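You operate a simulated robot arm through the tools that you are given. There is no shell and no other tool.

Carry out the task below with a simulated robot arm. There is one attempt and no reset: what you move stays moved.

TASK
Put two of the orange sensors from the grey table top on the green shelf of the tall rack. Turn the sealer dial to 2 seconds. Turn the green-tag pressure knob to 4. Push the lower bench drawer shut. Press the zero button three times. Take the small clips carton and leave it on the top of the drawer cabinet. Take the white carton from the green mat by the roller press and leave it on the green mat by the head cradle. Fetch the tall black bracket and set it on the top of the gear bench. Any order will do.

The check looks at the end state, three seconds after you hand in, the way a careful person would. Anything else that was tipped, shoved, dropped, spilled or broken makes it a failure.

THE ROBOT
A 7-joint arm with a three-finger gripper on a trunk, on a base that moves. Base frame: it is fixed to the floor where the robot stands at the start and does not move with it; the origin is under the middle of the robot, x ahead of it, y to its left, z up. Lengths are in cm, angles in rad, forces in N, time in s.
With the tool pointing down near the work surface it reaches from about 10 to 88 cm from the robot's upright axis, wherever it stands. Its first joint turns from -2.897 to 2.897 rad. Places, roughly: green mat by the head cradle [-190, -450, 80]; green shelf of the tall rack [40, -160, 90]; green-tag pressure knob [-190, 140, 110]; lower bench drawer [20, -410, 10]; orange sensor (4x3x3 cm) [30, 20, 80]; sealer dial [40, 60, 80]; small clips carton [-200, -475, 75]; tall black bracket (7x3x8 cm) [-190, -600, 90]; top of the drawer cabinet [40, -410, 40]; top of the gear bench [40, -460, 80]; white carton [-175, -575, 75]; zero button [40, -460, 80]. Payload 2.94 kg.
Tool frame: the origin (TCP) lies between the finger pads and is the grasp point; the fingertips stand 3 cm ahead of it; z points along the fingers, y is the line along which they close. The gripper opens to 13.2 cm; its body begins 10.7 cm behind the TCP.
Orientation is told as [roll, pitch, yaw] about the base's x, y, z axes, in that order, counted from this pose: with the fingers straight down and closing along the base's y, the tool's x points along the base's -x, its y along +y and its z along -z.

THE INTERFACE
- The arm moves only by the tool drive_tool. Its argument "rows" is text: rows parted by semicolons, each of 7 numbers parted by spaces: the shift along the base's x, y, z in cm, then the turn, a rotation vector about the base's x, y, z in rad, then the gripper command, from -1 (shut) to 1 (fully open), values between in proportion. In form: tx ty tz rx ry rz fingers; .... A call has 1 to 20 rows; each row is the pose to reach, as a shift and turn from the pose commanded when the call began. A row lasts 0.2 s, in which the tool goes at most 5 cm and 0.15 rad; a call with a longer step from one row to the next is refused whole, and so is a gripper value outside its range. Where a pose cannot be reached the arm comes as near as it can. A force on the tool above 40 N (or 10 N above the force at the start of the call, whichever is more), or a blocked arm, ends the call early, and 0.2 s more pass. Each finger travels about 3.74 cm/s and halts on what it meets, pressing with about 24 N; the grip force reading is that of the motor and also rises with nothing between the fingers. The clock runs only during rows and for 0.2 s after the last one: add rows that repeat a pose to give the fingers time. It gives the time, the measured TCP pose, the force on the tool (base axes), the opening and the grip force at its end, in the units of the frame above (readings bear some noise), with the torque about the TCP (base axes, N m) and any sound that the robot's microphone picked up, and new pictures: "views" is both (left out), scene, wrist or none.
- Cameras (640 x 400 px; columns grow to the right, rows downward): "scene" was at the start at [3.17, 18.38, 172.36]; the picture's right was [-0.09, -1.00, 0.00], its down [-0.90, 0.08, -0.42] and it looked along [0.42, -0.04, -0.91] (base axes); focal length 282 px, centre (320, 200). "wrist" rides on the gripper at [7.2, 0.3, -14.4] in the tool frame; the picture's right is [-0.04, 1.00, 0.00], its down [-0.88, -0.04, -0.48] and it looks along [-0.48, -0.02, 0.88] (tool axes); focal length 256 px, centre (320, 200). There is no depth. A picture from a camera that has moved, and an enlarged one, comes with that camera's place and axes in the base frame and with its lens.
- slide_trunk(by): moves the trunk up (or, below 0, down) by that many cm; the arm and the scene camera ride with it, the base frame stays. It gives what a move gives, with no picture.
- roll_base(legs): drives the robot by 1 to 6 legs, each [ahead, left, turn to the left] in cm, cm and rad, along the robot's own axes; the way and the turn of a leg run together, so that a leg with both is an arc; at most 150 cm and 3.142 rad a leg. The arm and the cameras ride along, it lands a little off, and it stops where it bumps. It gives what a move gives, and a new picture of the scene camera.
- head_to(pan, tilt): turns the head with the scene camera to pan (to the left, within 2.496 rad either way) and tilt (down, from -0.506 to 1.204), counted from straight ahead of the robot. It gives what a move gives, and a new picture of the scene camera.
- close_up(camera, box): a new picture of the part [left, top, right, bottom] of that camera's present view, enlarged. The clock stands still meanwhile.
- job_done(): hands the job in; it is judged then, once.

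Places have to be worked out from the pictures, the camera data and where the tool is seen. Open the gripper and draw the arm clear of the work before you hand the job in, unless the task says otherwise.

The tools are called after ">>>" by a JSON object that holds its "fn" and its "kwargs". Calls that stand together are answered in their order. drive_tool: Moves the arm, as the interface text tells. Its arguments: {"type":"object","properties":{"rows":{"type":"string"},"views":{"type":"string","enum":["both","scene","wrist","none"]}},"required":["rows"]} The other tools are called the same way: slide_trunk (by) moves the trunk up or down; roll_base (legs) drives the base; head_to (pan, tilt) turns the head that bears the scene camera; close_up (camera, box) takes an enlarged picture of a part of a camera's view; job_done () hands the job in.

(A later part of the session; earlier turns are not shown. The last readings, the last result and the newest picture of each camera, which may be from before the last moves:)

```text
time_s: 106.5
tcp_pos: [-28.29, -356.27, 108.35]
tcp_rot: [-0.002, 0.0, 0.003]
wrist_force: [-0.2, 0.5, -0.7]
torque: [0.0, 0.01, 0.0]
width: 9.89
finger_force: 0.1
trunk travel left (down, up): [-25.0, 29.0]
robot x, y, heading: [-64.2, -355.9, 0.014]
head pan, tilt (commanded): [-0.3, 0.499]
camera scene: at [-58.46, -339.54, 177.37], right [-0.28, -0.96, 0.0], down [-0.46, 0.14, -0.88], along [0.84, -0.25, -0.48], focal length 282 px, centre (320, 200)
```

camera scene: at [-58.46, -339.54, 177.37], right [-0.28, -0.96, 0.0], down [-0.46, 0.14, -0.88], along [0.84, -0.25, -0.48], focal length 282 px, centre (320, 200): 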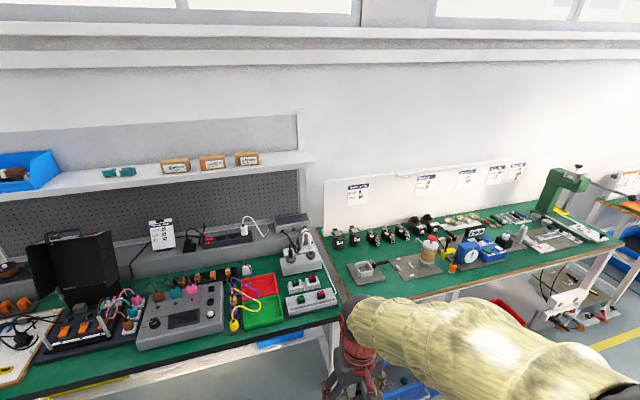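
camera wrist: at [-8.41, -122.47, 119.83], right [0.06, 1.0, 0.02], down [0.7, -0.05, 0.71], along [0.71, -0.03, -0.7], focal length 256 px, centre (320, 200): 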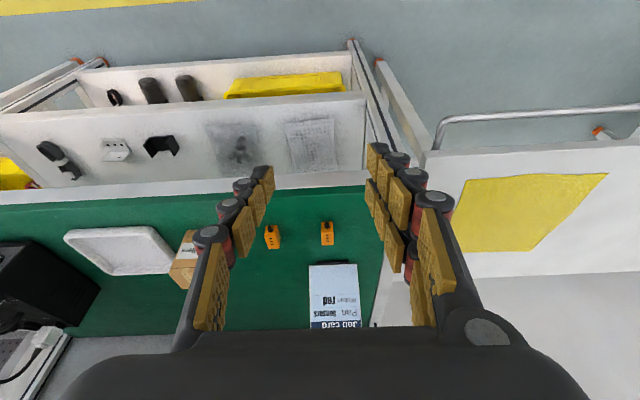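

The arm hides the area below the bench, so I strafe further right to y≈-455 and look back to the left for the drawer cabinet.

>>> {"fn": "roll_base", "kwargs": {"legs": [[0, -100, -0.016]]}}

>>> {"fn": "head_to", "kwargs": {"pan": 0.55, "tilt": 0.75}}

>>> {"fn": "close_up", "kwargs": {"camera": "scene", "box": [100, 100, 500, 350]}}

```text
time_s: 111.8
tcp_pos: [-28.14, -459.04, 108.21]
tcp_rot: [-0.001, -0.001, -0.026]
wrist_force: [0.7, 0.9, -0.5]
torque: [-0.03, 0.01, -0.03]
width: 9.9
finger_force: 0.0
trunk travel left (down, up): [-25.0, 29.0]
robot x, y, heading: [-63.85, -457.42, -0.012]
head pan, tilt (commanded): [-0.3, 0.499]
camera scene: at [-57.91, -441.36, 177.37], right [-0.31, -0.95, 0.0], down [-0.46, 0.15, -0.88], along [0.84, -0.27, -0.48], focal length 282 px, centre (320, 200)
```

scene: 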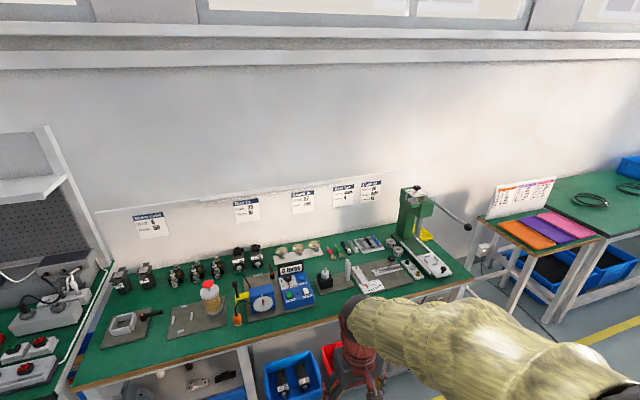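

```text
time_s: 112.9
tcp_pos: [-28.19, -458.98, 108.25]
tcp_rot: [-0.001, 0.001, -0.025]
wrist_force: [-0.1, -0.1, 0.2]
torque: [-0.01, -0.02, 0.0]
width: 9.87
finger_force: 0.0
trunk travel left (down, up): [-25.0, 29.0]
robot x, y, heading: [-64.06, -457.91, -0.013]
head pan, tilt (commanded): [0.55, 0.75]
camera scene: at [-59.44, -434.31, 175.18], right [0.51, -0.86, 0.0], down [-0.59, -0.35, -0.73], along [0.63, 0.37, -0.68], focal length 282 px, centre (320, 200)
```

scene: 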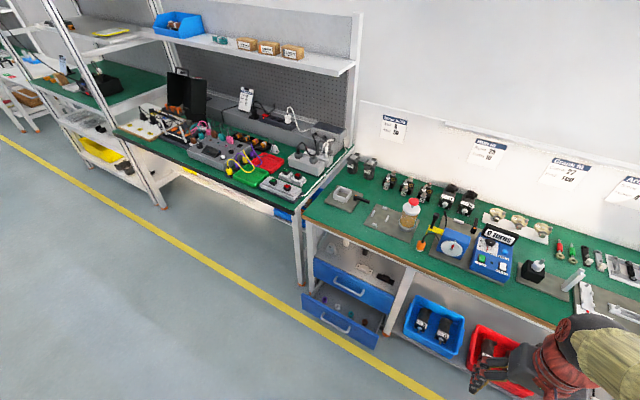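

```text
1.60 times, centred on (300, 225) of scene
camera zoom: at [-59.44, -434.31, 175.18], right [0.51, -0.86, 0.0], down [-0.59, -0.35, -0.73], along [0.63, 0.37, -0.68], focal length 451 px, centre (352, 160)
```

zoom: 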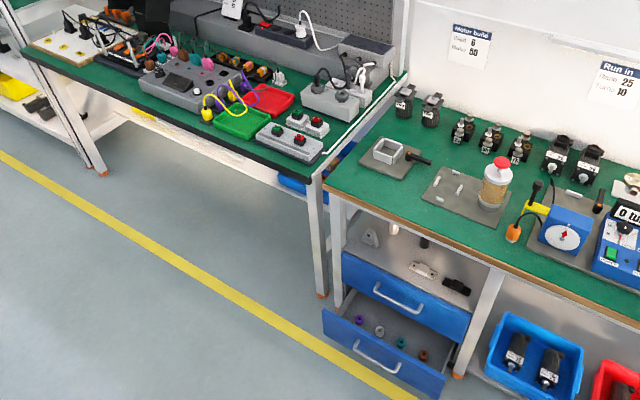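

I see the blue drawer cabinet under the gear bench, lower drawer open. I zoom in on the gear-bench devices to find the zero button, and on the drawer.

>>> {"fn": "close_up", "kwargs": {"camera": "scene", "box": [400, 180, 560, 280]}}

>>> {"fn": "close_up", "kwargs": {"camera": "scene", "box": [290, 210, 450, 360]}}

```text
4.00 times, centred on (480, 230) of scene
camera zoom: at [-59.44, -434.31, 175.18], right [0.51, -0.86, 0.0], down [-0.59, -0.35, -0.73], along [0.63, 0.37, -0.68], focal length 1126 px, centre (-320, 80)
```

zoom: 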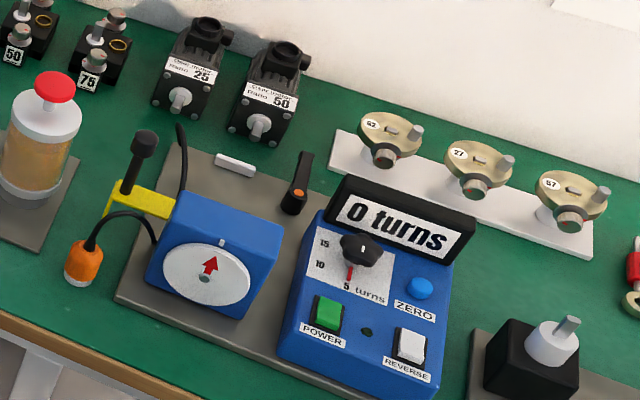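

```text
2.67 times, centred on (370, 285) of scene
camera zoom: at [-59.44, -434.31, 175.18], right [0.51, -0.86, 0.0], down [-0.59, -0.35, -0.73], along [0.63, 0.37, -0.68], focal length 751 px, centre (187, -27)
```

zoom: 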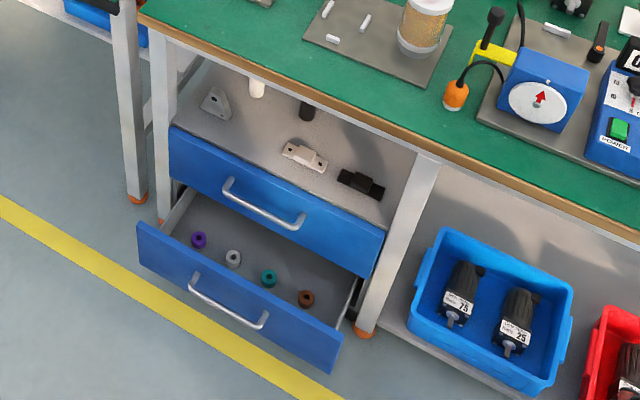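

The ZERO button is the blue one on the winding counter at roughly [35, -463, 85]. I raise the tool a little and drive ahead 40 cm toward the gear bench.

>>> {"fn": "drive_tool", "kwargs": {"rows": "0 0 3 0 0 0 0; 0 0 6 0 0 0.025 -0.5; 0 0 6 0 0 0.025 -1; 0 0 6 0 0 0.025 -1; 0 0 6 0 0 0.025 -1", "views": "none"}}

>>> {"fn": "roll_base", "kwargs": {"legs": [[40, 0, 0.013]]}}

>>> {"fn": "head_to", "kwargs": {"pan": -0.1, "tilt": 0.95}}

>>> {"fn": "drive_tool", "kwargs": {"rows": "0 0 0 0 0 0 -1", "views": "wrist"}}

```text
time_s: 114.1
tcp_pos: [-28.21, -458.88, 114.14]
tcp_rot: [-0.002, -0.001, 0.002]
wrist_force: [0.7, 0.5, 0.8]
torque: [0.01, -0.01, 0.01]
width: 1.9
finger_force: 1.4
trunk travel left (down, up): [-25.0, 29.0]
robot x, y, heading: [-64.08, -457.17, -0.015]
head pan, tilt (commanded): [0.55, 0.75]
```

```text
time_s: 116.7
tcp_pos: [12.5, -458.56, 114.18]
tcp_rot: [-0.001, 0.0, 0.012]
wrist_force: [0.3, -0.5, 0.4]
torque: [-0.02, 0.01, -0.02]
width: 0.0
finger_force: 23.0
trunk travel left (down, up): [-25.0, 29.0]
robot x, y, heading: [-23.41, -457.79, -0.002]
head pan, tilt (commanded): [0.55, 0.75]
camera scene: at [-19.08, -434.51, 175.17], right [0.52, -0.85, 0.0], down [-0.58, -0.36, -0.73], along [0.62, 0.38, -0.68], focal length 282 px, centre (320, 200)
```

scene: 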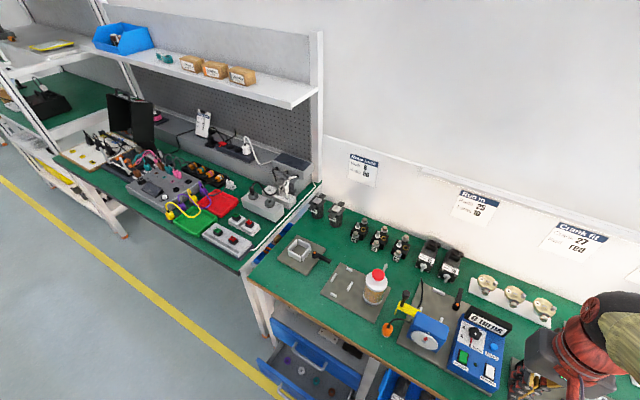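

```text
time_s: 117.7
tcp_pos: [12.54, -458.69, 114.21]
tcp_rot: [-0.002, 0.001, 0.013]
wrist_force: [0.4, -0.8, -0.1]
torque: [-0.02, -0.02, -0.01]
width: 0.0
finger_force: 23.5
trunk travel left (down, up): [-25.0, 29.0]
robot x, y, heading: [-23.16, -457.48, -0.003]
head pan, tilt (commanded): [-0.099, 0.949]
camera scene: at [-18.96, -439.56, 173.62], right [-0.1, -1.0, 0.0], down [-0.81, 0.08, -0.58], along [0.58, -0.06, -0.81], focal length 282 px, centre (320, 200)
```

scene: 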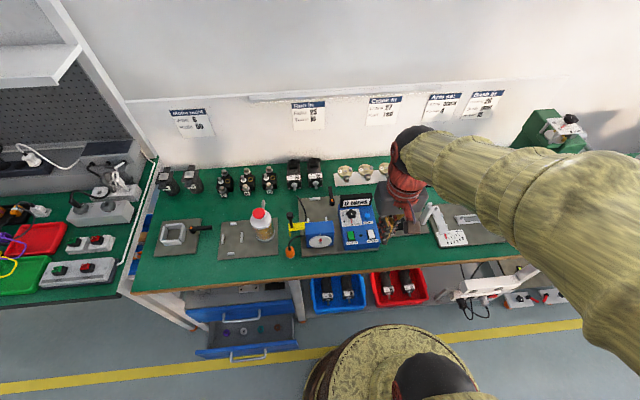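

```text
time_s: 118.1
tcp_pos: [12.63, -458.64, 114.13]
tcp_rot: [-0.002, 0.002, 0.012]
wrist_force: [0.1, 0.8, -0.1]
torque: [-0.02, 0.0, 0.0]
width: 0.01
finger_force: 24.0
trunk travel left (down, up): [-25.0, 29.0]
robot x, y, heading: [-23.61, -457.52, 0.001]
head pan, tilt (commanded): [-0.099, 0.949]
camera wrist: at [5.29, -458.47, 128.49], right [0.03, 1.0, 0.0], down [0.88, -0.03, 0.48], along [0.47, -0.02, -0.88], focal length 256 px, centre (320, 200)
```

wrist: 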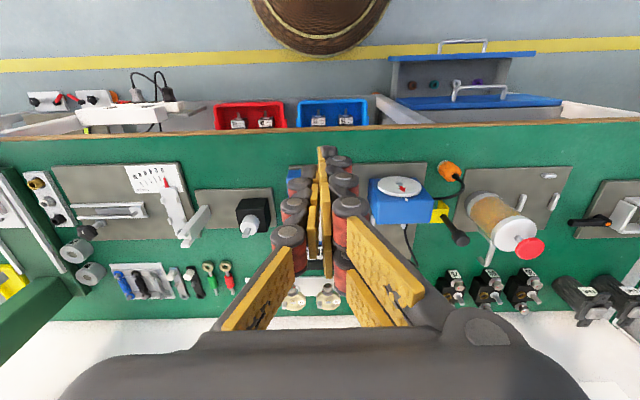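

The counter sits right under the hand. I take an enlarged scene view of it to locate the zero button.

>>> {"fn": "close_up", "kwargs": {"camera": "scene", "box": [300, 170, 420, 270]}}

>>> {"fn": "close_up", "kwargs": {"camera": "scene", "box": [335, 195, 385, 255]}}

```text
4.00 times, centred on (360, 220) of scene
camera zoom: at [-18.96, -439.57, 173.62], right [-0.1, -0.99, 0.0], down [-0.81, 0.08, -0.58], along [0.58, -0.06, -0.81], focal length 1126 px, centre (160, 120)
```

zoom: 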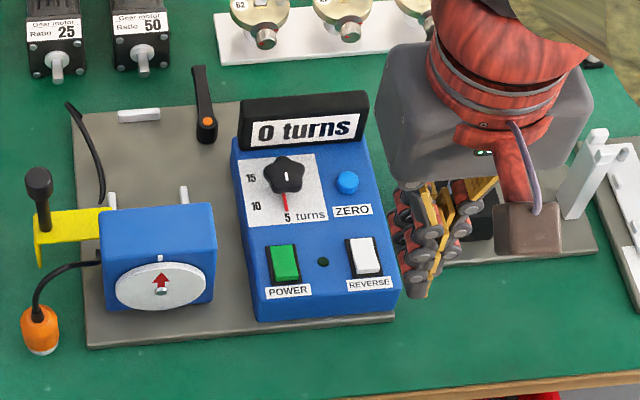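

```text
6.67 times, centred on (360, 225) of scene
camera zoom: at [-18.96, -439.57, 173.62], right [-0.1, -0.99, 0.0], down [-0.81, 0.08, -0.58], along [0.58, -0.06, -0.81], focal length 1877 px, centre (53, 33)
```

zoom: 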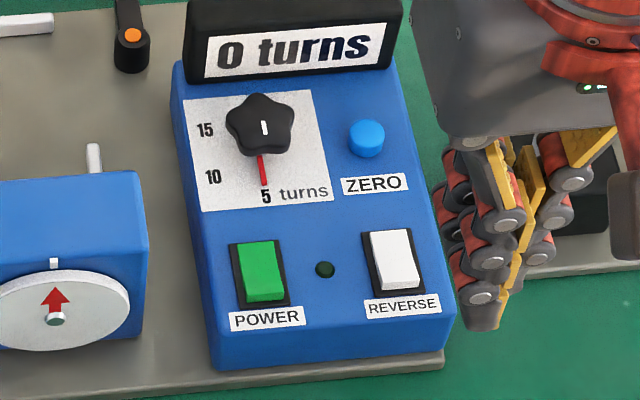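

Triangulation from two views puts the ZERO button at about [36.1, -463.1, 84.2], ~2 cm across. I'll press with the single fingertip: yaw +π/2 so the finger pair faces me over the lower panel. First I move above it.

>>> {"fn": "drive_tool", "kwargs": {"rows": "2 -0.4 0 0 0 0.14 -1; 4 -0.8 0 0 0 0.28 -1; 6 -1.2 0 0 0 0.42 -1; 8 -1.6 0 0 0 0.56 -1; 10 -2 0 0 0 0.7 -1; 12 -2.4 0 0 0 0.84 -1; 14 -2.8 0 0 0 0.98 -1; 16 -3.2 0 0 0 1.12 -1; 18 -3.6 0 0 0 1.26 -1; 20 -4 -2 0 0 1.4 -1; 22 -4.3 -5 0 0 1.5 -1; 22.9 -4.5 -9 0 0 1.559 -1; 22.9 -4.5 -13 0 0 1.559 -1; 22.9 -4.5 -17 0 0 1.559 -1; 22.9 -4.5 -20 0 0 1.559 -1; 22.9 -4.5 -20 0 0 1.559 -1", "views": "both"}}

>>> {"fn": "close_up", "kwargs": {"camera": "scene", "box": [300, 170, 420, 270]}}

>>> {"fn": "close_up", "kwargs": {"camera": "wrist", "box": [240, 80, 440, 205]}}

```text
time_s: 121.5
tcp_pos: [35.43, -463.02, 94.07]
tcp_rot: [0.0, 0.0, 1.571]
wrist_force: [0.2, -0.2, 0.8]
torque: [0.01, 0.0, -0.04]
width: 0.0
finger_force: 23.6
trunk travel left (down, up): [-25.0, 29.0]
robot x, y, heading: [-23.18, -457.9, 0.004]
head pan, tilt (commanded): [-0.099, 0.949]
camera scene: at [-18.93, -439.57, 173.63], right [-0.1, -0.99, 0.0], down [-0.81, 0.08, -0.58], along [0.58, -0.06, -0.81], focal length 282 px, centre (320, 200)
camera wrist: at [35.07, -470.36, 108.39], right [-1.0, 0.04, 0.0], down [0.04, 0.88, 0.48], along [0.02, 0.47, -0.88], focal length 256 px, centre (320, 200)
```

scene: 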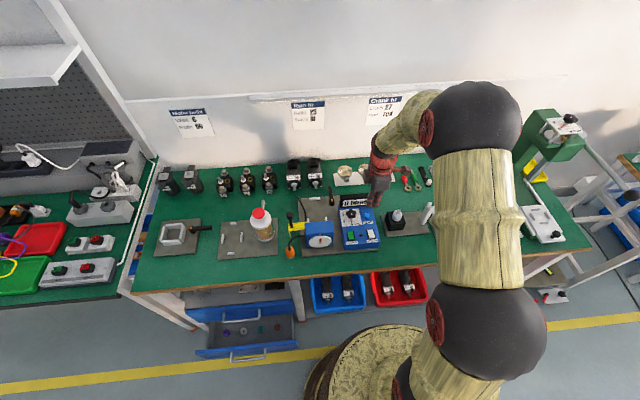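
wrist: 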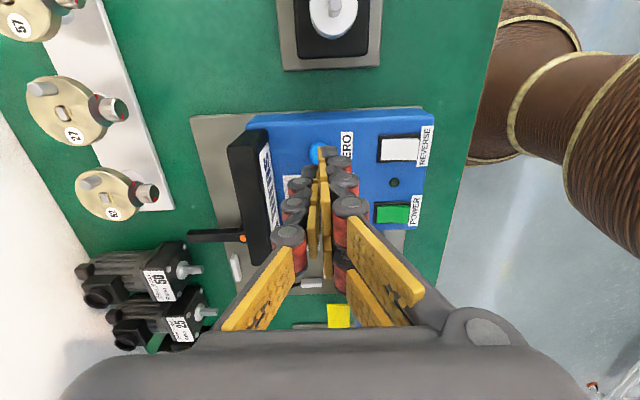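

```text
4.00 times, centred on (360, 220) of scene
camera zoom: at [-18.93, -439.57, 173.63], right [-0.1, -0.99, 0.0], down [-0.81, 0.08, -0.58], along [0.58, -0.06, -0.81], focal length 1126 px, centre (160, 120)
```

zoom: 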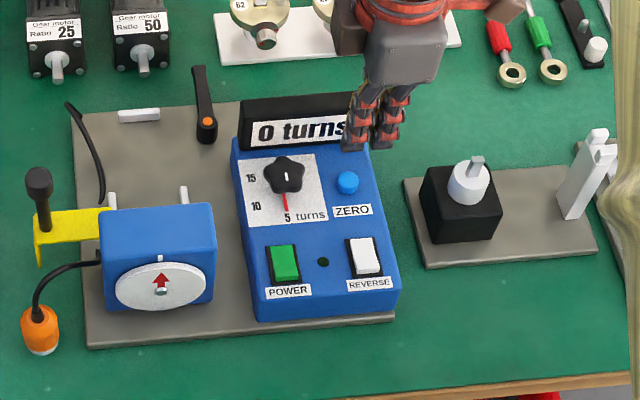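

```text
3.20 times, centred on (340, 142) of wrist
camera zoom: at [35.07, -470.36, 108.39], right [-1.0, 0.04, 0.0], down [0.04, 0.88, 0.48], along [0.02, 0.47, -0.88], focal length 819 px, centre (256, 384)
```

zoom: 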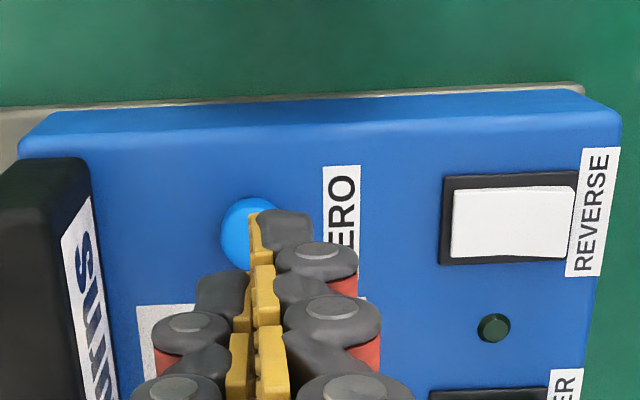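

The single tip needs to go about 0.7 cm toward me and 0.3 cm to +y. I shift and lower to just above the button, then view it.

>>> {"fn": "drive_tool", "kwargs": {"rows": "-0.35 0.15 -1.5 0 0 0 -1; -0.68 0.3 -3 0 0 0 -1; -0.68 0.3 -4.3 0 0 0 -1; -0.68 0.3 -4.3 0 0 0 -1", "views": "wrist"}}

>>> {"fn": "close_up", "kwargs": {"camera": "scene", "box": [335, 185, 395, 245]}}

>>> {"fn": "close_up", "kwargs": {"camera": "wrist", "box": [260, 110, 380, 185]}}

```text
time_s: 122.5
tcp_pos: [34.72, -462.85, 89.77]
tcp_rot: [0.0, 0.001, 1.571]
wrist_force: [0.9, -0.5, 0.1]
torque: [0.0, 0.01, 0.0]
width: 0.0
finger_force: 23.6
trunk travel left (down, up): [-25.0, 29.0]
robot x, y, heading: [-23.63, -457.92, -0.004]
head pan, tilt (commanded): [-0.099, 0.949]
camera wrist: at [34.5, -470.15, 104.16], right [-1.0, 0.04, 0.0], down [0.04, 0.88, 0.48], along [0.02, 0.47, -0.88], focal length 256 px, centre (320, 200)
```

wrist: 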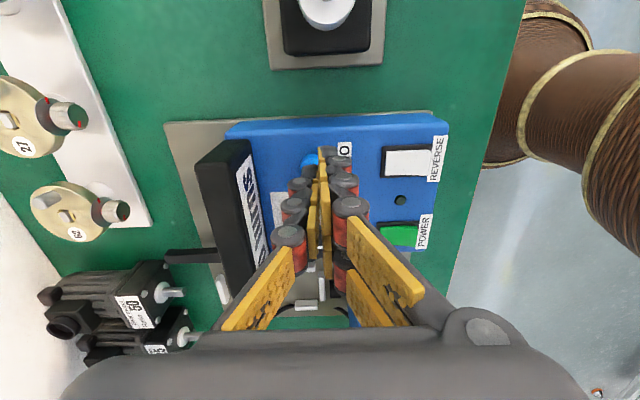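

```text
6.67 times, centred on (365, 215) of scene
camera zoom: at [-18.91, -439.57, 173.62], right [-0.1, -0.99, 0.0], down [-0.81, 0.08, -0.58], along [0.58, -0.06, -0.81], focal length 1877 px, centre (20, 100)
```

zoom: 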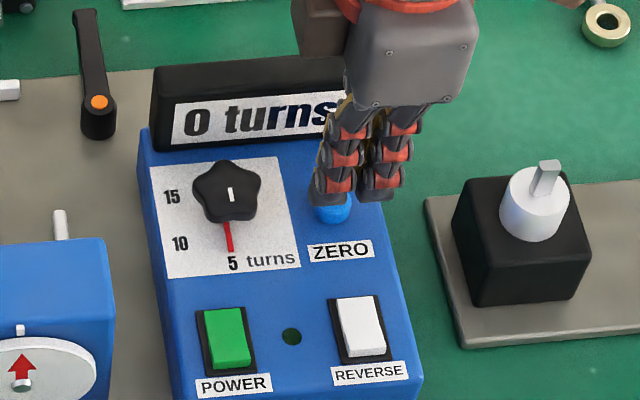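

```text
5.33 times, centred on (320, 148) of wrist
camera zoom: at [34.5, -470.15, 104.16], right [-1.0, 0.04, 0.0], down [0.04, 0.88, 0.48], along [0.02, 0.47, -0.88], focal length 1365 px, centre (320, 480)
```

zoom: 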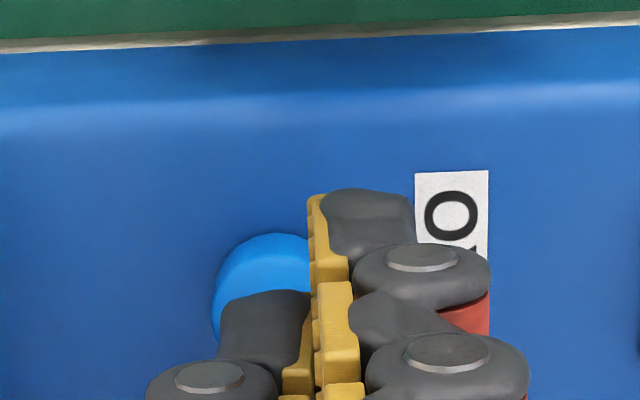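

The single fingertip is over the button in x; a small +0.35 cm in y centres it. I lower in small steps and watch the force.

>>> {"fn": "drive_tool", "kwargs": {"rows": "0 0.2 0 0 0 0 -1; 0 0.35 -0.4 0 0 0 -1; 0 0.35 -0.8 0 0 0 -1; 0 0.35 -1.2 0 0 0 -1; 0 0.35 -1.2 0 0 0 -1", "views": "wrist"}}

>>> {"fn": "close_up", "kwargs": {"camera": "scene", "box": [335, 185, 395, 245]}}

>>> {"fn": "close_up", "kwargs": {"camera": "wrist", "box": [260, 110, 380, 185]}}

```text
time_s: 123.7
tcp_pos: [34.71, -462.59, 88.65]
tcp_rot: [0.0, 0.001, 1.57]
wrist_force: [-0.8, 0.3, -0.7]
torque: [0.01, 0.0, 0.02]
width: 0.0
finger_force: 24.2
trunk travel left (down, up): [-25.0, 29.0]
robot x, y, heading: [-23.21, -458.25, 0.001]
head pan, tilt (commanded): [-0.099, 0.949]
camera wrist: at [34.41, -469.8, 102.98], right [-1.0, 0.04, 0.0], down [0.04, 0.88, 0.48], along [0.02, 0.47, -0.88], focal length 256 px, centre (320, 200)
```

wrist: 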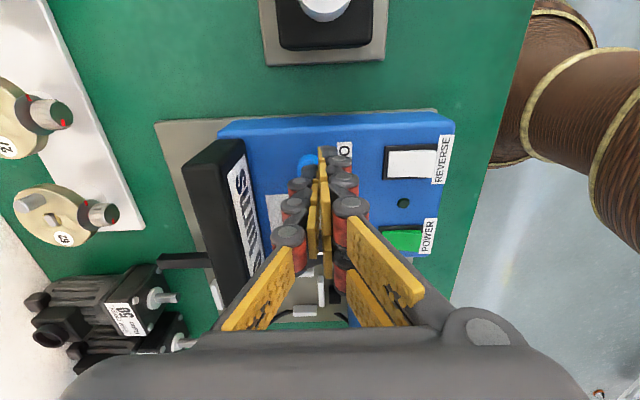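

```text
6.67 times, centred on (365, 215) of scene
camera zoom: at [-18.92, -439.57, 173.62], right [-0.1, -0.99, 0.0], down [-0.81, 0.08, -0.58], along [0.58, -0.06, -0.81], focal length 1877 px, centre (20, 100)
```

zoom: 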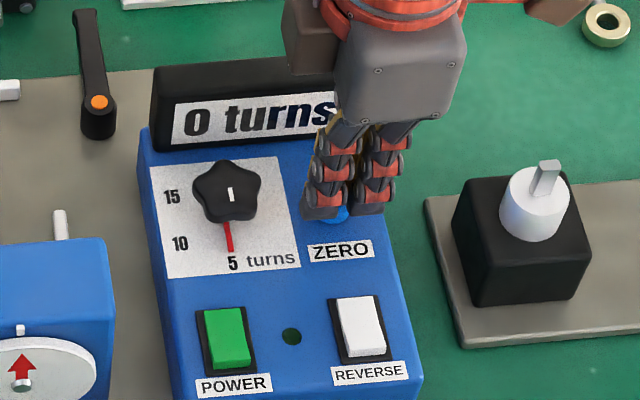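

```text
5.33 times, centred on (320, 148) of wrist
camera zoom: at [34.41, -469.8, 102.98], right [-1.0, 0.04, 0.0], down [0.04, 0.88, 0.48], along [0.02, 0.47, -0.88], focal length 1365 px, centre (320, 480)
```

zoom: 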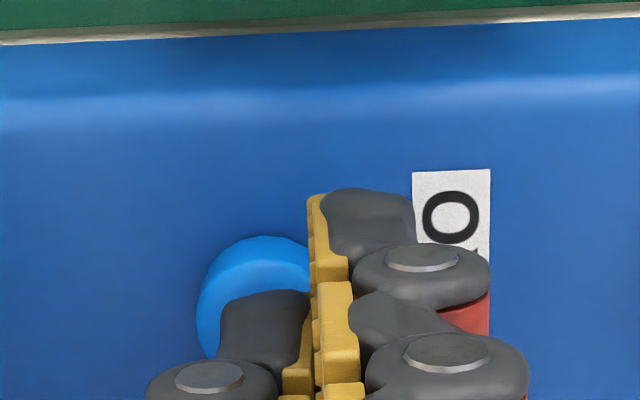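

No contact yet; the single tip is centred over the button. I continue down in 0.2 cm steps.

>>> {"fn": "drive_tool", "kwargs": {"rows": "0 0 -0.2 0 0 0 -1; 0 0 -0.4 0 0 0 -1; 0 0 -0.4 0 0 0 -1", "views": "none"}}

>>> {"fn": "drive_tool", "kwargs": {"rows": "0 0 -0.2 0 0 0 -1; 0 0 -0.4 0 0 0 -1; 0 0 -0.4 0 0 0 -1", "views": "wrist"}}

>>> {"fn": "close_up", "kwargs": {"camera": "scene", "box": [335, 185, 395, 245]}}

```text
time_s: 124.5
tcp_pos: [34.72, -462.46, 88.25]
tcp_rot: [-0.002, -0.002, 1.571]
wrist_force: [-0.7, 0.0, -0.7]
torque: [0.01, 0.0, 0.0]
width: 0.0
finger_force: 24.4
trunk travel left (down, up): [-25.0, 29.0]
robot x, y, heading: [-23.14, -457.91, 0.002]
head pan, tilt (commanded): [-0.099, 0.949]
```

```text
time_s: 125.3
tcp_pos: [34.73, -462.49, 87.9]
tcp_rot: [-0.001, 0.0, 1.572]
wrist_force: [0.0, 1.2, 0.5]
torque: [-0.01, -0.01, -0.01]
width: 0.0
finger_force: 23.7
trunk travel left (down, up): [-25.0, 29.0]
robot x, y, heading: [-23.27, -457.5, -0.001]
head pan, tilt (commanded): [-0.099, 0.949]
camera wrist: at [34.47, -469.76, 102.19], right [-1.0, 0.04, 0.0], down [0.04, 0.88, 0.48], along [0.02, 0.47, -0.88], focal length 256 px, centre (320, 200)
```

wrist: 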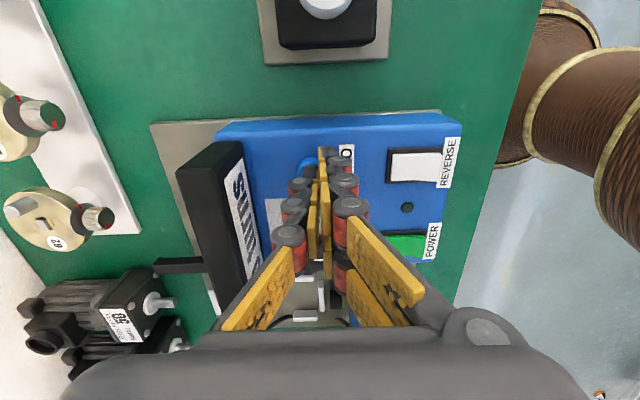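

```text
6.67 times, centred on (365, 215) of scene
camera zoom: at [-18.93, -439.57, 173.62], right [-0.1, -0.99, 0.0], down [-0.81, 0.08, -0.58], along [0.58, -0.06, -0.81], focal length 1877 px, centre (20, 100)
```

zoom: 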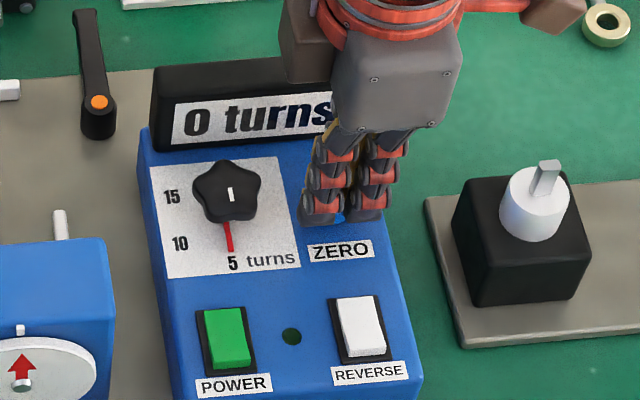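

>>> {"fn": "close_up", "kwargs": {"camera": "wrist", "box": [260, 110, 380, 185]}}

```text
5.33 times, centred on (320, 148) of wrist
camera zoom: at [34.47, -469.76, 102.19], right [-1.0, 0.04, 0.0], down [0.04, 0.88, 0.48], along [0.02, 0.47, -0.88], focal length 1365 px, centre (320, 480)
```

zoom: 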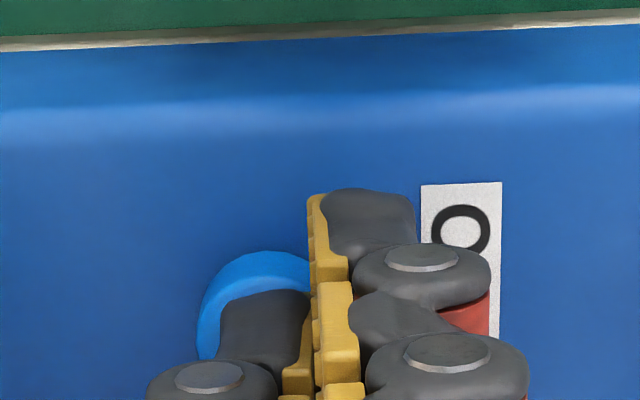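

From the wrist view the button top is ~0.8 cm below the tip (z≈84.1). I go on lowering to make contact.

>>> {"fn": "drive_tool", "kwargs": {"rows": "0 0 -0.2 0 0 0 -1; 0 0 -0.4 0 0 0 -1; 0 0 -0.6 0 0 0 -1; 0 0 -0.6 0 0 0 -1", "views": "none"}}

>>> {"fn": "drive_tool", "kwargs": {"rows": "0 0 -0.15 0 0 0 -1; 0 0 -0.3 0 0 0 -1; 0 0 -0.3 0 0 0 -1", "views": "wrist"}}

>>> {"fn": "close_up", "kwargs": {"camera": "wrist", "box": [260, 110, 380, 185]}}

>>> {"fn": "close_up", "kwargs": {"camera": "scene", "box": [335, 185, 395, 245]}}

```text
time_s: 126.3
tcp_pos: [34.77, -462.4, 87.19]
tcp_rot: [-0.002, -0.001, 1.571]
wrist_force: [0.0, 0.5, 2.6]
torque: [0.0, -0.04, 0.04]
width: 0.01
finger_force: 24.1
trunk travel left (down, up): [-25.0, 29.0]
robot x, y, heading: [-23.37, -457.83, -0.001]
head pan, tilt (commanded): [-0.099, 0.949]
heard: click
```

```text
time_s: 127.1
tcp_pos: [34.66, -462.5, 87.04]
tcp_rot: [-0.001, 0.002, 1.571]
wrist_force: [-1.2, 0.7, 12.2]
torque: [-0.04, -0.07, -0.01]
width: 0.0
finger_force: 24.0
trunk travel left (down, up): [-25.0, 29.0]
robot x, y, heading: [-23.11, -457.52, 0.003]
head pan, tilt (commanded): [-0.099, 0.949]
camera wrist: at [34.41, -469.72, 101.38], right [-1.0, 0.04, 0.0], down [0.04, 0.88, 0.48], along [0.02, 0.47, -0.88], focal length 256 px, centre (320, 200)
```

wrist: 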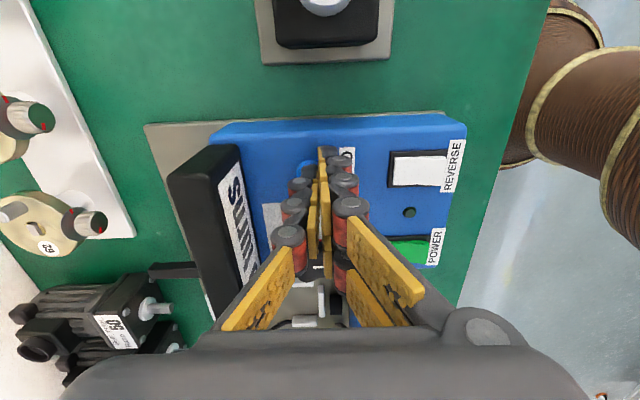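

```text
5.33 times, centred on (320, 148) of wrist
camera zoom: at [34.41, -469.72, 101.38], right [-1.0, 0.04, 0.0], down [0.04, 0.88, 0.48], along [0.02, 0.47, -0.88], focal length 1365 px, centre (320, 480)
```

zoom: 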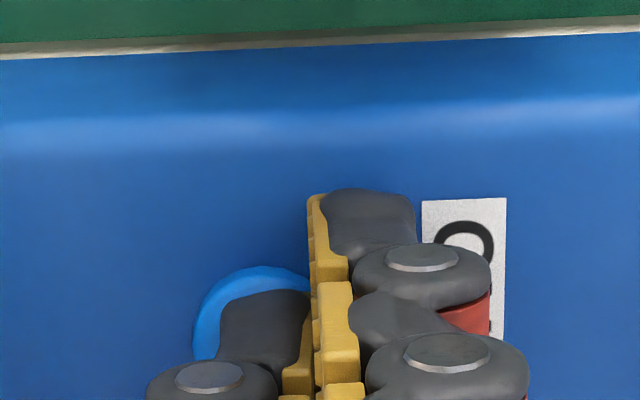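

```text
6.67 times, centred on (365, 215) of scene
camera zoom: at [-19.03, -439.55, 173.63], right [-0.1, -0.99, 0.0], down [-0.81, 0.08, -0.58], along [0.58, -0.06, -0.81], focal length 1877 px, centre (20, 100)
```

zoom: 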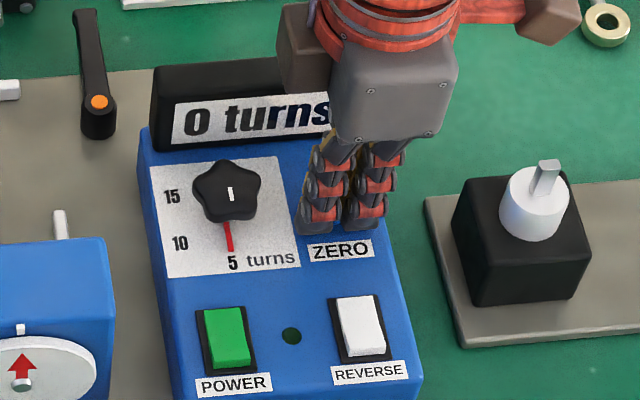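

A click was heard: press 1. I raise the tip 1.3 cm to let the button come back up.

>>> {"fn": "drive_tool", "kwargs": {"rows": "0 0 0.4 0 0 0 -1; 0 0 0.8 0 0 0 -1; 0 0 1.3 0 0 0 -1; 0 0 1.3 0 0 0 -1; 0 0 1.3 0 0 0 -1", "views": "wrist"}}

>>> {"fn": "close_up", "kwargs": {"camera": "wrist", "box": [260, 110, 380, 185]}}

```text
time_s: 128.3
tcp_pos: [34.88, -462.54, 88.3]
tcp_rot: [0.0, 0.0, 1.57]
wrist_force: [0.4, -0.9, -0.3]
torque: [-0.02, -0.02, 0.01]
width: 0.02
finger_force: 23.8
trunk travel left (down, up): [-25.0, 29.0]
robot x, y, heading: [-23.63, -457.58, 0.005]
head pan, tilt (commanded): [-0.099, 0.949]
camera wrist: at [34.44, -469.81, 102.65], right [-1.0, 0.04, 0.0], down [0.04, 0.88, 0.48], along [0.02, 0.47, -0.88], focal length 256 px, centre (320, 200)
```

wrist: 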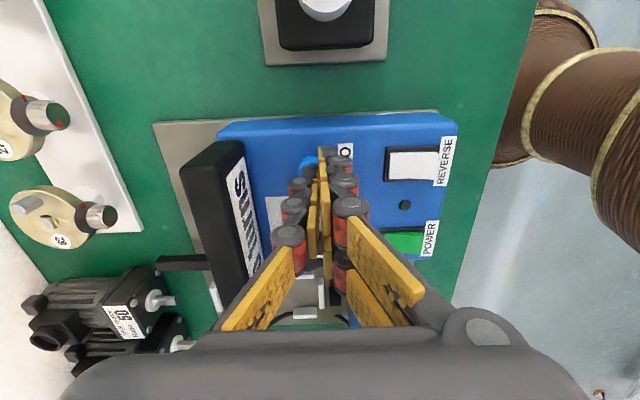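

```text
5.33 times, centred on (320, 148) of wrist
camera zoom: at [34.44, -469.81, 102.65], right [-1.0, 0.04, 0.0], down [0.04, 0.88, 0.48], along [0.02, 0.47, -0.88], focal length 1365 px, centre (320, 480)
```

zoom: 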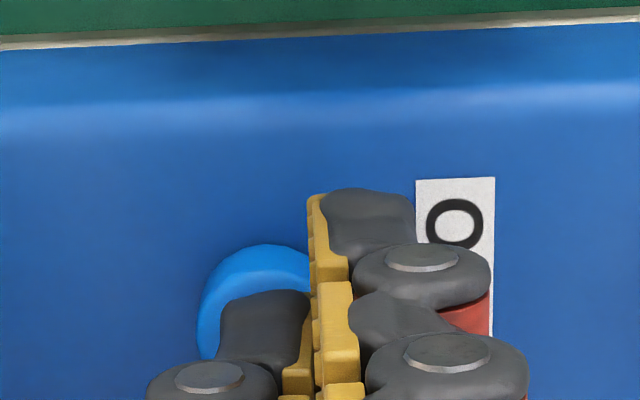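

The button has popped up and no sound came on release. Press 2: down 1.2 cm, hold, and back up.

>>> {"fn": "drive_tool", "kwargs": {"rows": "0 0 -0.4 0 0 0 -1; 0 0 -0.8 0 0 0 -1; 0 0 -1 0 0 0 -1; 0 0 -1.2 0 0 0 -1; 0 0 -1.2 0 0 0 -1", "views": "none"}}

>>> {"fn": "drive_tool", "kwargs": {"rows": "0 0 0.4 0 0 0 -1; 0 0 0.8 0 0 0 -1; 0 0 1.2 0 0 0 -1; 0 0 1.2 0 0 0 -1; 0 0 1.2 0 0 0 -1", "views": "none"}}

```text
time_s: 129.5
tcp_pos: [34.84, -462.52, 87.03]
tcp_rot: [-0.003, 0.001, 1.571]
wrist_force: [0.3, 0.0, 9.5]
torque: [0.04, -0.03, -0.04]
width: 0.02
finger_force: 24.1
trunk travel left (down, up): [-25.0, 29.0]
robot x, y, heading: [-23.56, -457.86, 0.002]
head pan, tilt (commanded): [-0.099, 0.949]
heard: click
```

```text
time_s: 130.7
tcp_pos: [34.78, -462.75, 88.29]
tcp_rot: [0.0, 0.001, 1.572]
wrist_force: [-0.6, 1.2, -0.3]
torque: [-0.02, 0.0, 0.01]
width: 0.0
finger_force: 24.1
trunk travel left (down, up): [-25.0, 29.0]
robot x, y, heading: [-23.16, -457.67, 0.002]
head pan, tilt (commanded): [-0.099, 0.949]
```

Second click heard. Press 3 the same way.

>>> {"fn": "drive_tool", "kwargs": {"rows": "0 0 -0.4 0 0 0 -1; 0 0 -0.8 0 0 0 -1; 0 0 -1 0 0 0 -1; 0 0 -1.2 0 0 0 -1; 0 0 -1.2 0 0 0 -1", "views": "none"}}

>>> {"fn": "drive_tool", "kwargs": {"rows": "0 0 0.6 0 0 0 -1; 0 0 2 0 0 0 -1; 0 0 5 0 0 0 -1; 0 0 10 0 0 0 -1; 0 0 15 0 0 0 -1; 0 0 20 0 0 0 -1; 0 0 24 0 0 0 -1; 0 0 24 0 0 0 -1", "views": "both"}}

>>> {"fn": "close_up", "kwargs": {"camera": "scene", "box": [300, 170, 420, 270]}}

```text
time_s: 131.9
tcp_pos: [34.84, -462.53, 87.08]
tcp_rot: [-0.004, -0.001, 1.571]
wrist_force: [1.6, -0.1, 9.6]
torque: [-0.03, -0.06, 0.01]
width: 0.01
finger_force: 24.7
trunk travel left (down, up): [-25.0, 29.0]
robot x, y, heading: [-23.38, -457.84, -0.002]
head pan, tilt (commanded): [-0.099, 0.949]
heard: click
```

```text
time_s: 133.7
tcp_pos: [34.53, -462.78, 110.83]
tcp_rot: [0.001, 0.0, 1.57]
wrist_force: [0.8, -0.3, -1.2]
torque: [-0.01, 0.04, -0.01]
width: 0.01
finger_force: 24.1
trunk travel left (down, up): [-25.0, 29.0]
robot x, y, heading: [-23.15, -457.69, 0.001]
head pan, tilt (commanded): [-0.099, 0.949]
camera scene: at [-18.94, -439.57, 173.62], right [-0.1, -0.99, 0.0], down [-0.81, 0.08, -0.58], along [0.58, -0.06, -0.81], focal length 282 px, centre (320, 200)
camera wrist: at [34.28, -469.91, 125.18], right [-1.0, 0.04, 0.0], down [0.04, 0.88, 0.48], along [0.02, 0.47, -0.88], focal length 256 px, centre (320, 200)
```

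scene: 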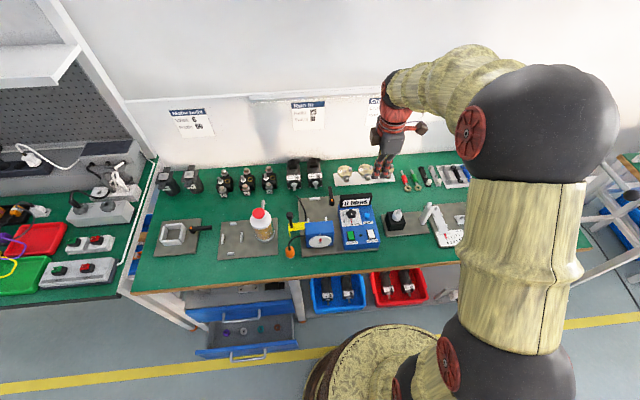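
wrist: 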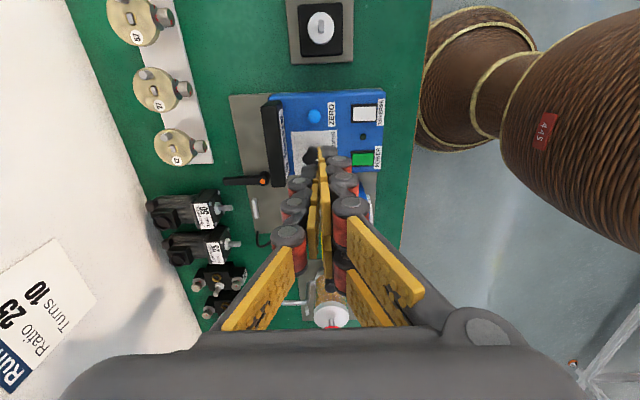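

```text
4.00 times, centred on (360, 220) of scene
camera zoom: at [-18.94, -439.57, 173.62], right [-0.1, -0.99, 0.0], down [-0.81, 0.08, -0.58], along [0.58, -0.06, -0.81], focal length 1126 px, centre (160, 120)
```

zoom: 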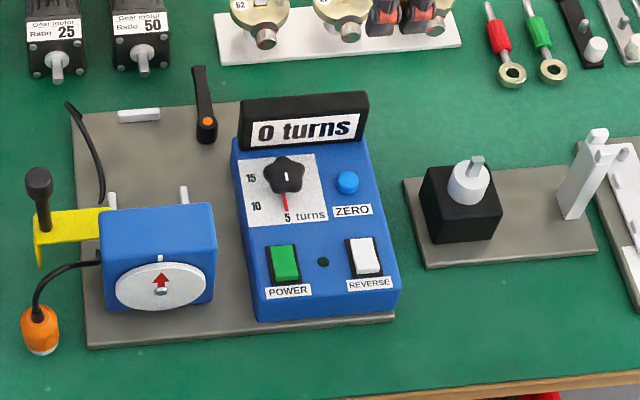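

Three clicks heard, and nothing else on the counter changed. Next is the lower drawer (front at x≈7, y from -431 to -381): I retract the arm with yaw back to 0, then reposition the base in front of it.

>>> {"fn": "drive_tool", "kwargs": {"rows": "-2 0.4 1 0 0 -0.14 -1; -4 0.8 2 0 0 -0.28 -1; -6 1.2 3 0 0 -0.42 -1; -8 1.6 3 0 0 -0.56 -1; -10 2 3 0 0 -0.7 -1; -12 2.4 3 0 0 -0.84 -1; -14 2.8 3 0 0 -0.98 -1; -16 3.2 3 0 0 -1.12 -1; -18 3.6 3 0 0 -1.26 -1; -20 4 3 0 0 -1.4 -1; -22 4.3 3 0 0 -1.5 -1; -24 4.5 3 0 0 -1.57 -1; -24 4.5 3 0 0 -1.57 -1", "views": "none"}}

>>> {"fn": "roll_base", "kwargs": {"legs": [[-30, 0, 0], [0, 37, 0]]}}

>>> {"fn": "head_to", "kwargs": {"pan": 0.25, "tilt": 0.95}}

```text
time_s: 136.5
tcp_pos: [10.76, -458.01, 113.94]
tcp_rot: [-0.002, 0.001, -0.001]
wrist_force: [0.4, 0.2, 1.1]
torque: [0.01, 0.0, 0.0]
width: 0.0
finger_force: 23.9
trunk travel left (down, up): [-25.0, 29.0]
robot x, y, heading: [-23.17, -457.9, -0.0]
head pan, tilt (commanded): [-0.099, 0.949]
```

```text
time_s: 140.4
tcp_pos: [-18.03, -421.72, 114.15]
tcp_rot: [-0.002, -0.001, -0.001]
wrist_force: [-0.3, -0.1, -0.4]
torque: [-0.02, 0.01, 0.0]
width: 0.01
finger_force: 24.0
trunk travel left (down, up): [-25.0, 29.0]
robot x, y, heading: [-52.24, -421.21, 0.001]
head pan, tilt (commanded): [-0.099, 0.949]
camera scene: at [-47.82, -403.1, 173.62], right [-0.1, -0.99, 0.0], down [-0.81, 0.08, -0.58], along [0.58, -0.06, -0.81], focal length 282 px, centre (320, 200)
```

scene: 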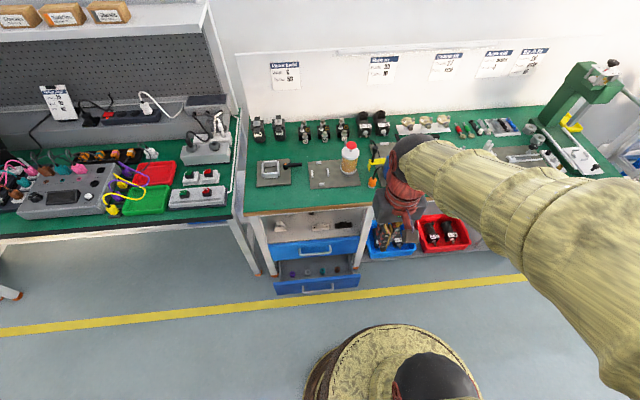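

```text
time_s: 141.2
tcp_pos: [-18.14, -421.74, 114.11]
tcp_rot: [-0.002, 0.001, -0.002]
wrist_force: [0.4, -1.2, 0.6]
torque: [-0.03, -0.01, 0.01]
width: 0.0
finger_force: 24.2
trunk travel left (down, up): [-25.0, 29.0]
robot x, y, heading: [-52.01, -421.22, 0.0]
head pan, tilt (commanded): [0.25, 0.949]
camera scene: at [-48.0, -400.64, 173.62], right [0.24, -0.97, 0.0], down [-0.79, -0.2, -0.58], along [0.56, 0.14, -0.81], focal length 282 px, centre (320, 200)
```

scene: 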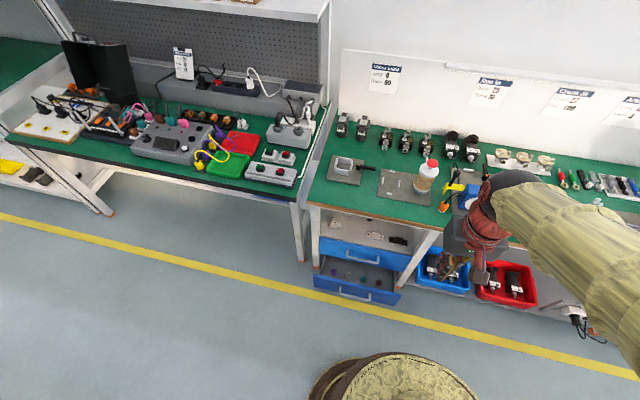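

>>> {"fn": "close_up", "kwargs": {"camera": "scene", "box": [290, 190, 430, 310]}}

```text
3.33 times, centred on (360, 250) of scene
camera zoom: at [-48.0, -400.64, 173.62], right [0.24, -0.97, 0.0], down [-0.79, -0.2, -0.58], along [0.56, 0.14, -0.81], focal length 939 px, centre (187, 33)
```

zoom: 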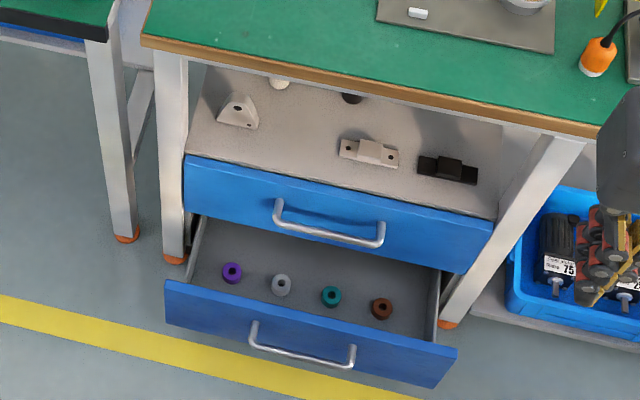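

The panel geometry works out as: lower drawer front x≈6, z≈2–24, handle at z≈14 about y=-408; upper drawer front at x≈18. I'll push above the handle with a forward-pitched tool, so I back up a little, centre on y≈-408 and lower the trunk.

>>> {"fn": "roll_base", "kwargs": {"legs": [[-16, 13, 0]]}}

>>> {"fn": "slide_trunk", "kwargs": {"by": -25}}

>>> {"fn": "drive_tool", "kwargs": {"rows": "3 0 -3 0 -0.14 0 -1; 6 0 -6 0 -0.28 0 -1; 9 0 -9 0 -0.42 0 -1; 12 0 -12 0 -0.56 0 -1; 15 0 -15 0 -0.7 0 -1; 17 0 -18 0 -0.84 0 -1; 19 0 -21 0 -0.98 0 -1; 20 0 -24 0 -1.0 0 -1; 20 0 -24 0 -1.0 0 -1", "views": "both"}}

```text
time_s: 142.9
tcp_pos: [-34.24, -408.27, 114.1]
tcp_rot: [-0.002, 0.0, -0.004]
wrist_force: [0.1, -0.1, -0.5]
torque: [0.0, 0.0, -0.02]
width: 0.0
finger_force: 24.0
trunk travel left (down, up): [-25.0, 29.0]
robot x, y, heading: [-68.64, -407.95, -0.004]
head pan, tilt (commanded): [0.25, 0.949]
camera scene: at [-64.14, -387.21, 173.62], right [0.24, -0.97, 0.0], down [-0.79, -0.2, -0.58], along [0.56, 0.14, -0.81], focal length 282 px, centre (320, 200)
```

scene: 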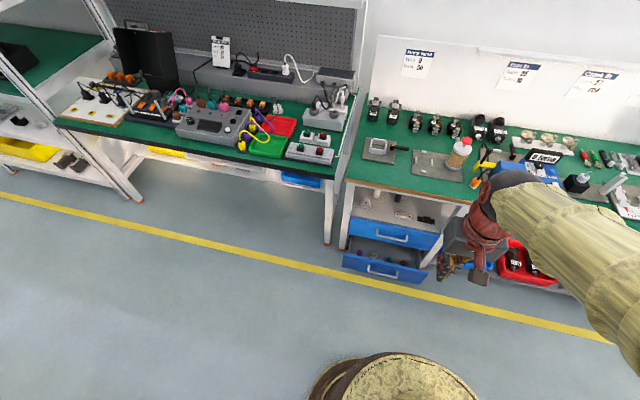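

```text
time_s: 145.5
tcp_pos: [-34.28, -408.48, 89.11]
tcp_rot: [-0.001, 0.001, -0.002]
wrist_force: [-0.2, -0.3, -0.4]
torque: [-0.02, 0.01, -0.03]
width: 0.01
finger_force: 23.9
trunk travel left (down, up): [0.0, 54.0]
robot x, y, heading: [-68.59, -407.78, -0.005]
head pan, tilt (commanded): [0.25, 0.949]
```

```text
time_s: 147.5
tcp_pos: [-14.34, -408.44, 64.91]
tcp_rot: [0.004, -1.0, -0.008]
wrist_force: [0.2, -0.5, 0.0]
torque: [0.01, 0.02, 0.05]
width: 0.0
finger_force: 24.3
trunk travel left (down, up): [0.0, 54.0]
robot x, y, heading: [-68.7, -407.79, -0.007]
head pan, tilt (commanded): [0.25, 0.949]
camera scene: at [-64.06, -387.26, 148.63], right [0.24, -0.97, 0.0], down [-0.79, -0.2, -0.58], along [0.56, 0.14, -0.81], focal length 282 px, centre (320, 200)
camera wrist: at [-30.29, -408.13, 66.57], right [0.03, 1.0, 0.04], down [0.07, -0.04, 1.0], along [1.0, -0.02, -0.08], focal length 256 px, centre (320, 200)
```

scene: 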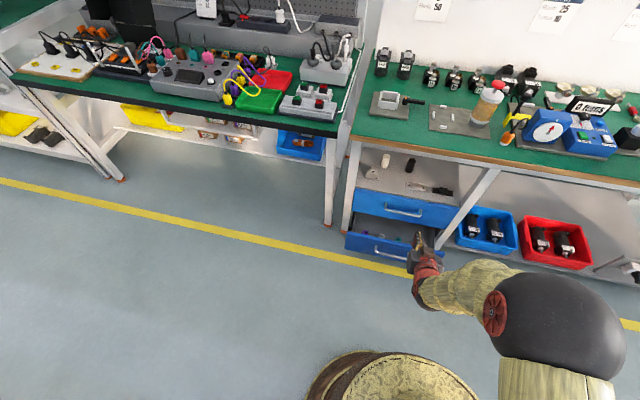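
wrist: 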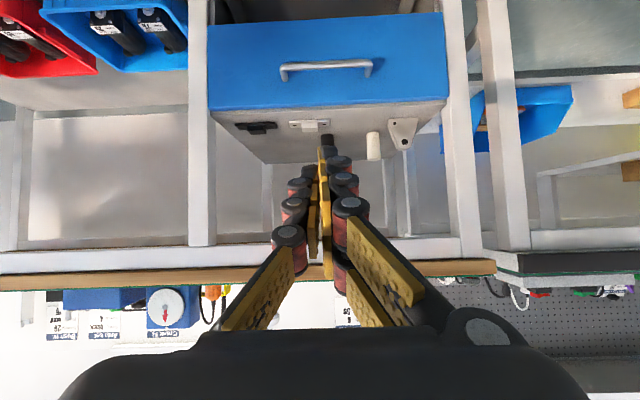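

The wrist view confirms the cabinet top at z≈44. I lower the pitched tool straight down to about z=22 in front of the lower drawer.

>>> {"fn": "drive_tool", "kwargs": {"rows": "0 0 -4.3 0 0 0 -1; 0 0 -8.6 0 0 0 -1; 0 0 -12.9 0 0 0 -1; 0 0 -17.2 0 0 0 -1; 0 0 -21.5 0 0 0 -1; 0 0 -25.8 0 0 0 -1; 0 0 -30.1 0 0 0 -1; 0 0 -34.4 0 0 0 -1; 0 0 -38.7 0 0 0 -1; 0 0 -43 0 0 0 -1; 0 0 -43 0 0 0 -1", "views": "both"}}

>>> {"fn": "close_up", "kwargs": {"camera": "scene", "box": [310, 160, 510, 285]}}

```text
time_s: 149.9
tcp_pos: [-13.91, -408.64, 22.14]
tcp_rot: [0.005, -1.0, -0.005]
wrist_force: [0.2, -0.9, 0.1]
torque: [0.01, 0.02, -0.01]
width: 0.01
finger_force: 24.3
trunk travel left (down, up): [0.0, 54.0]
robot x, y, heading: [-68.59, -407.84, -0.007]
head pan, tilt (commanded): [0.25, 0.949]
camera scene: at [-64.07, -387.26, 148.63], right [0.24, -0.97, 0.0], down [-0.79, -0.2, -0.58], along [0.56, 0.14, -0.81], focal length 282 px, centre (320, 200)
camera wrist: at [-29.93, -408.26, 23.79], right [0.03, 1.0, 0.04], down [0.07, -0.04, 1.0], along [1.0, -0.02, -0.08], focal length 256 px, centre (320, 200)
```

scene: 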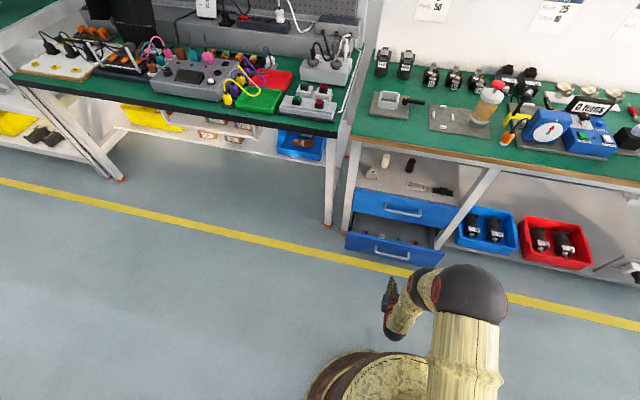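
wrist: 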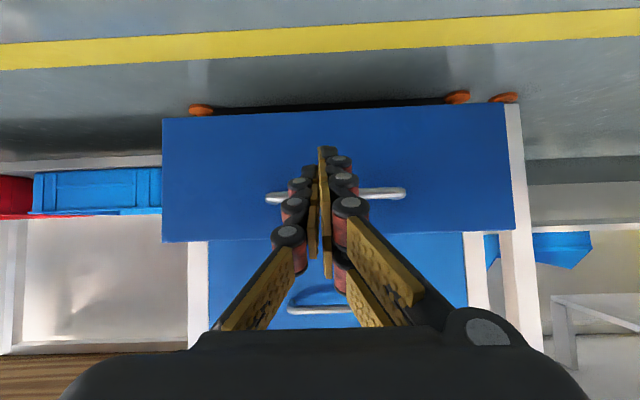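

```text
3.20 times, centred on (410, 222) of scene
camera zoom: at [-64.07, -387.26, 148.63], right [0.24, -0.97, 0.0], down [-0.79, -0.2, -0.58], along [0.56, 0.14, -0.81], focal length 901 px, centre (32, 128)
```

zoom: 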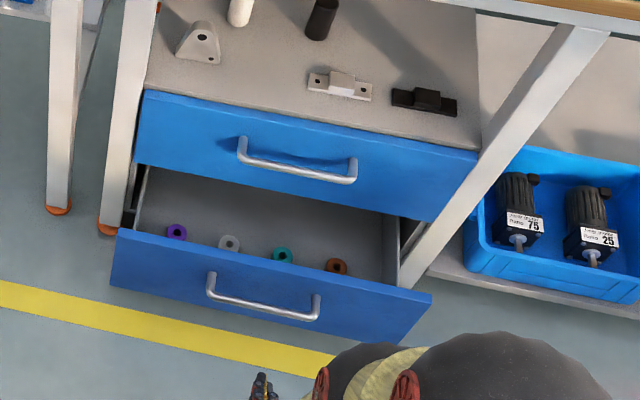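

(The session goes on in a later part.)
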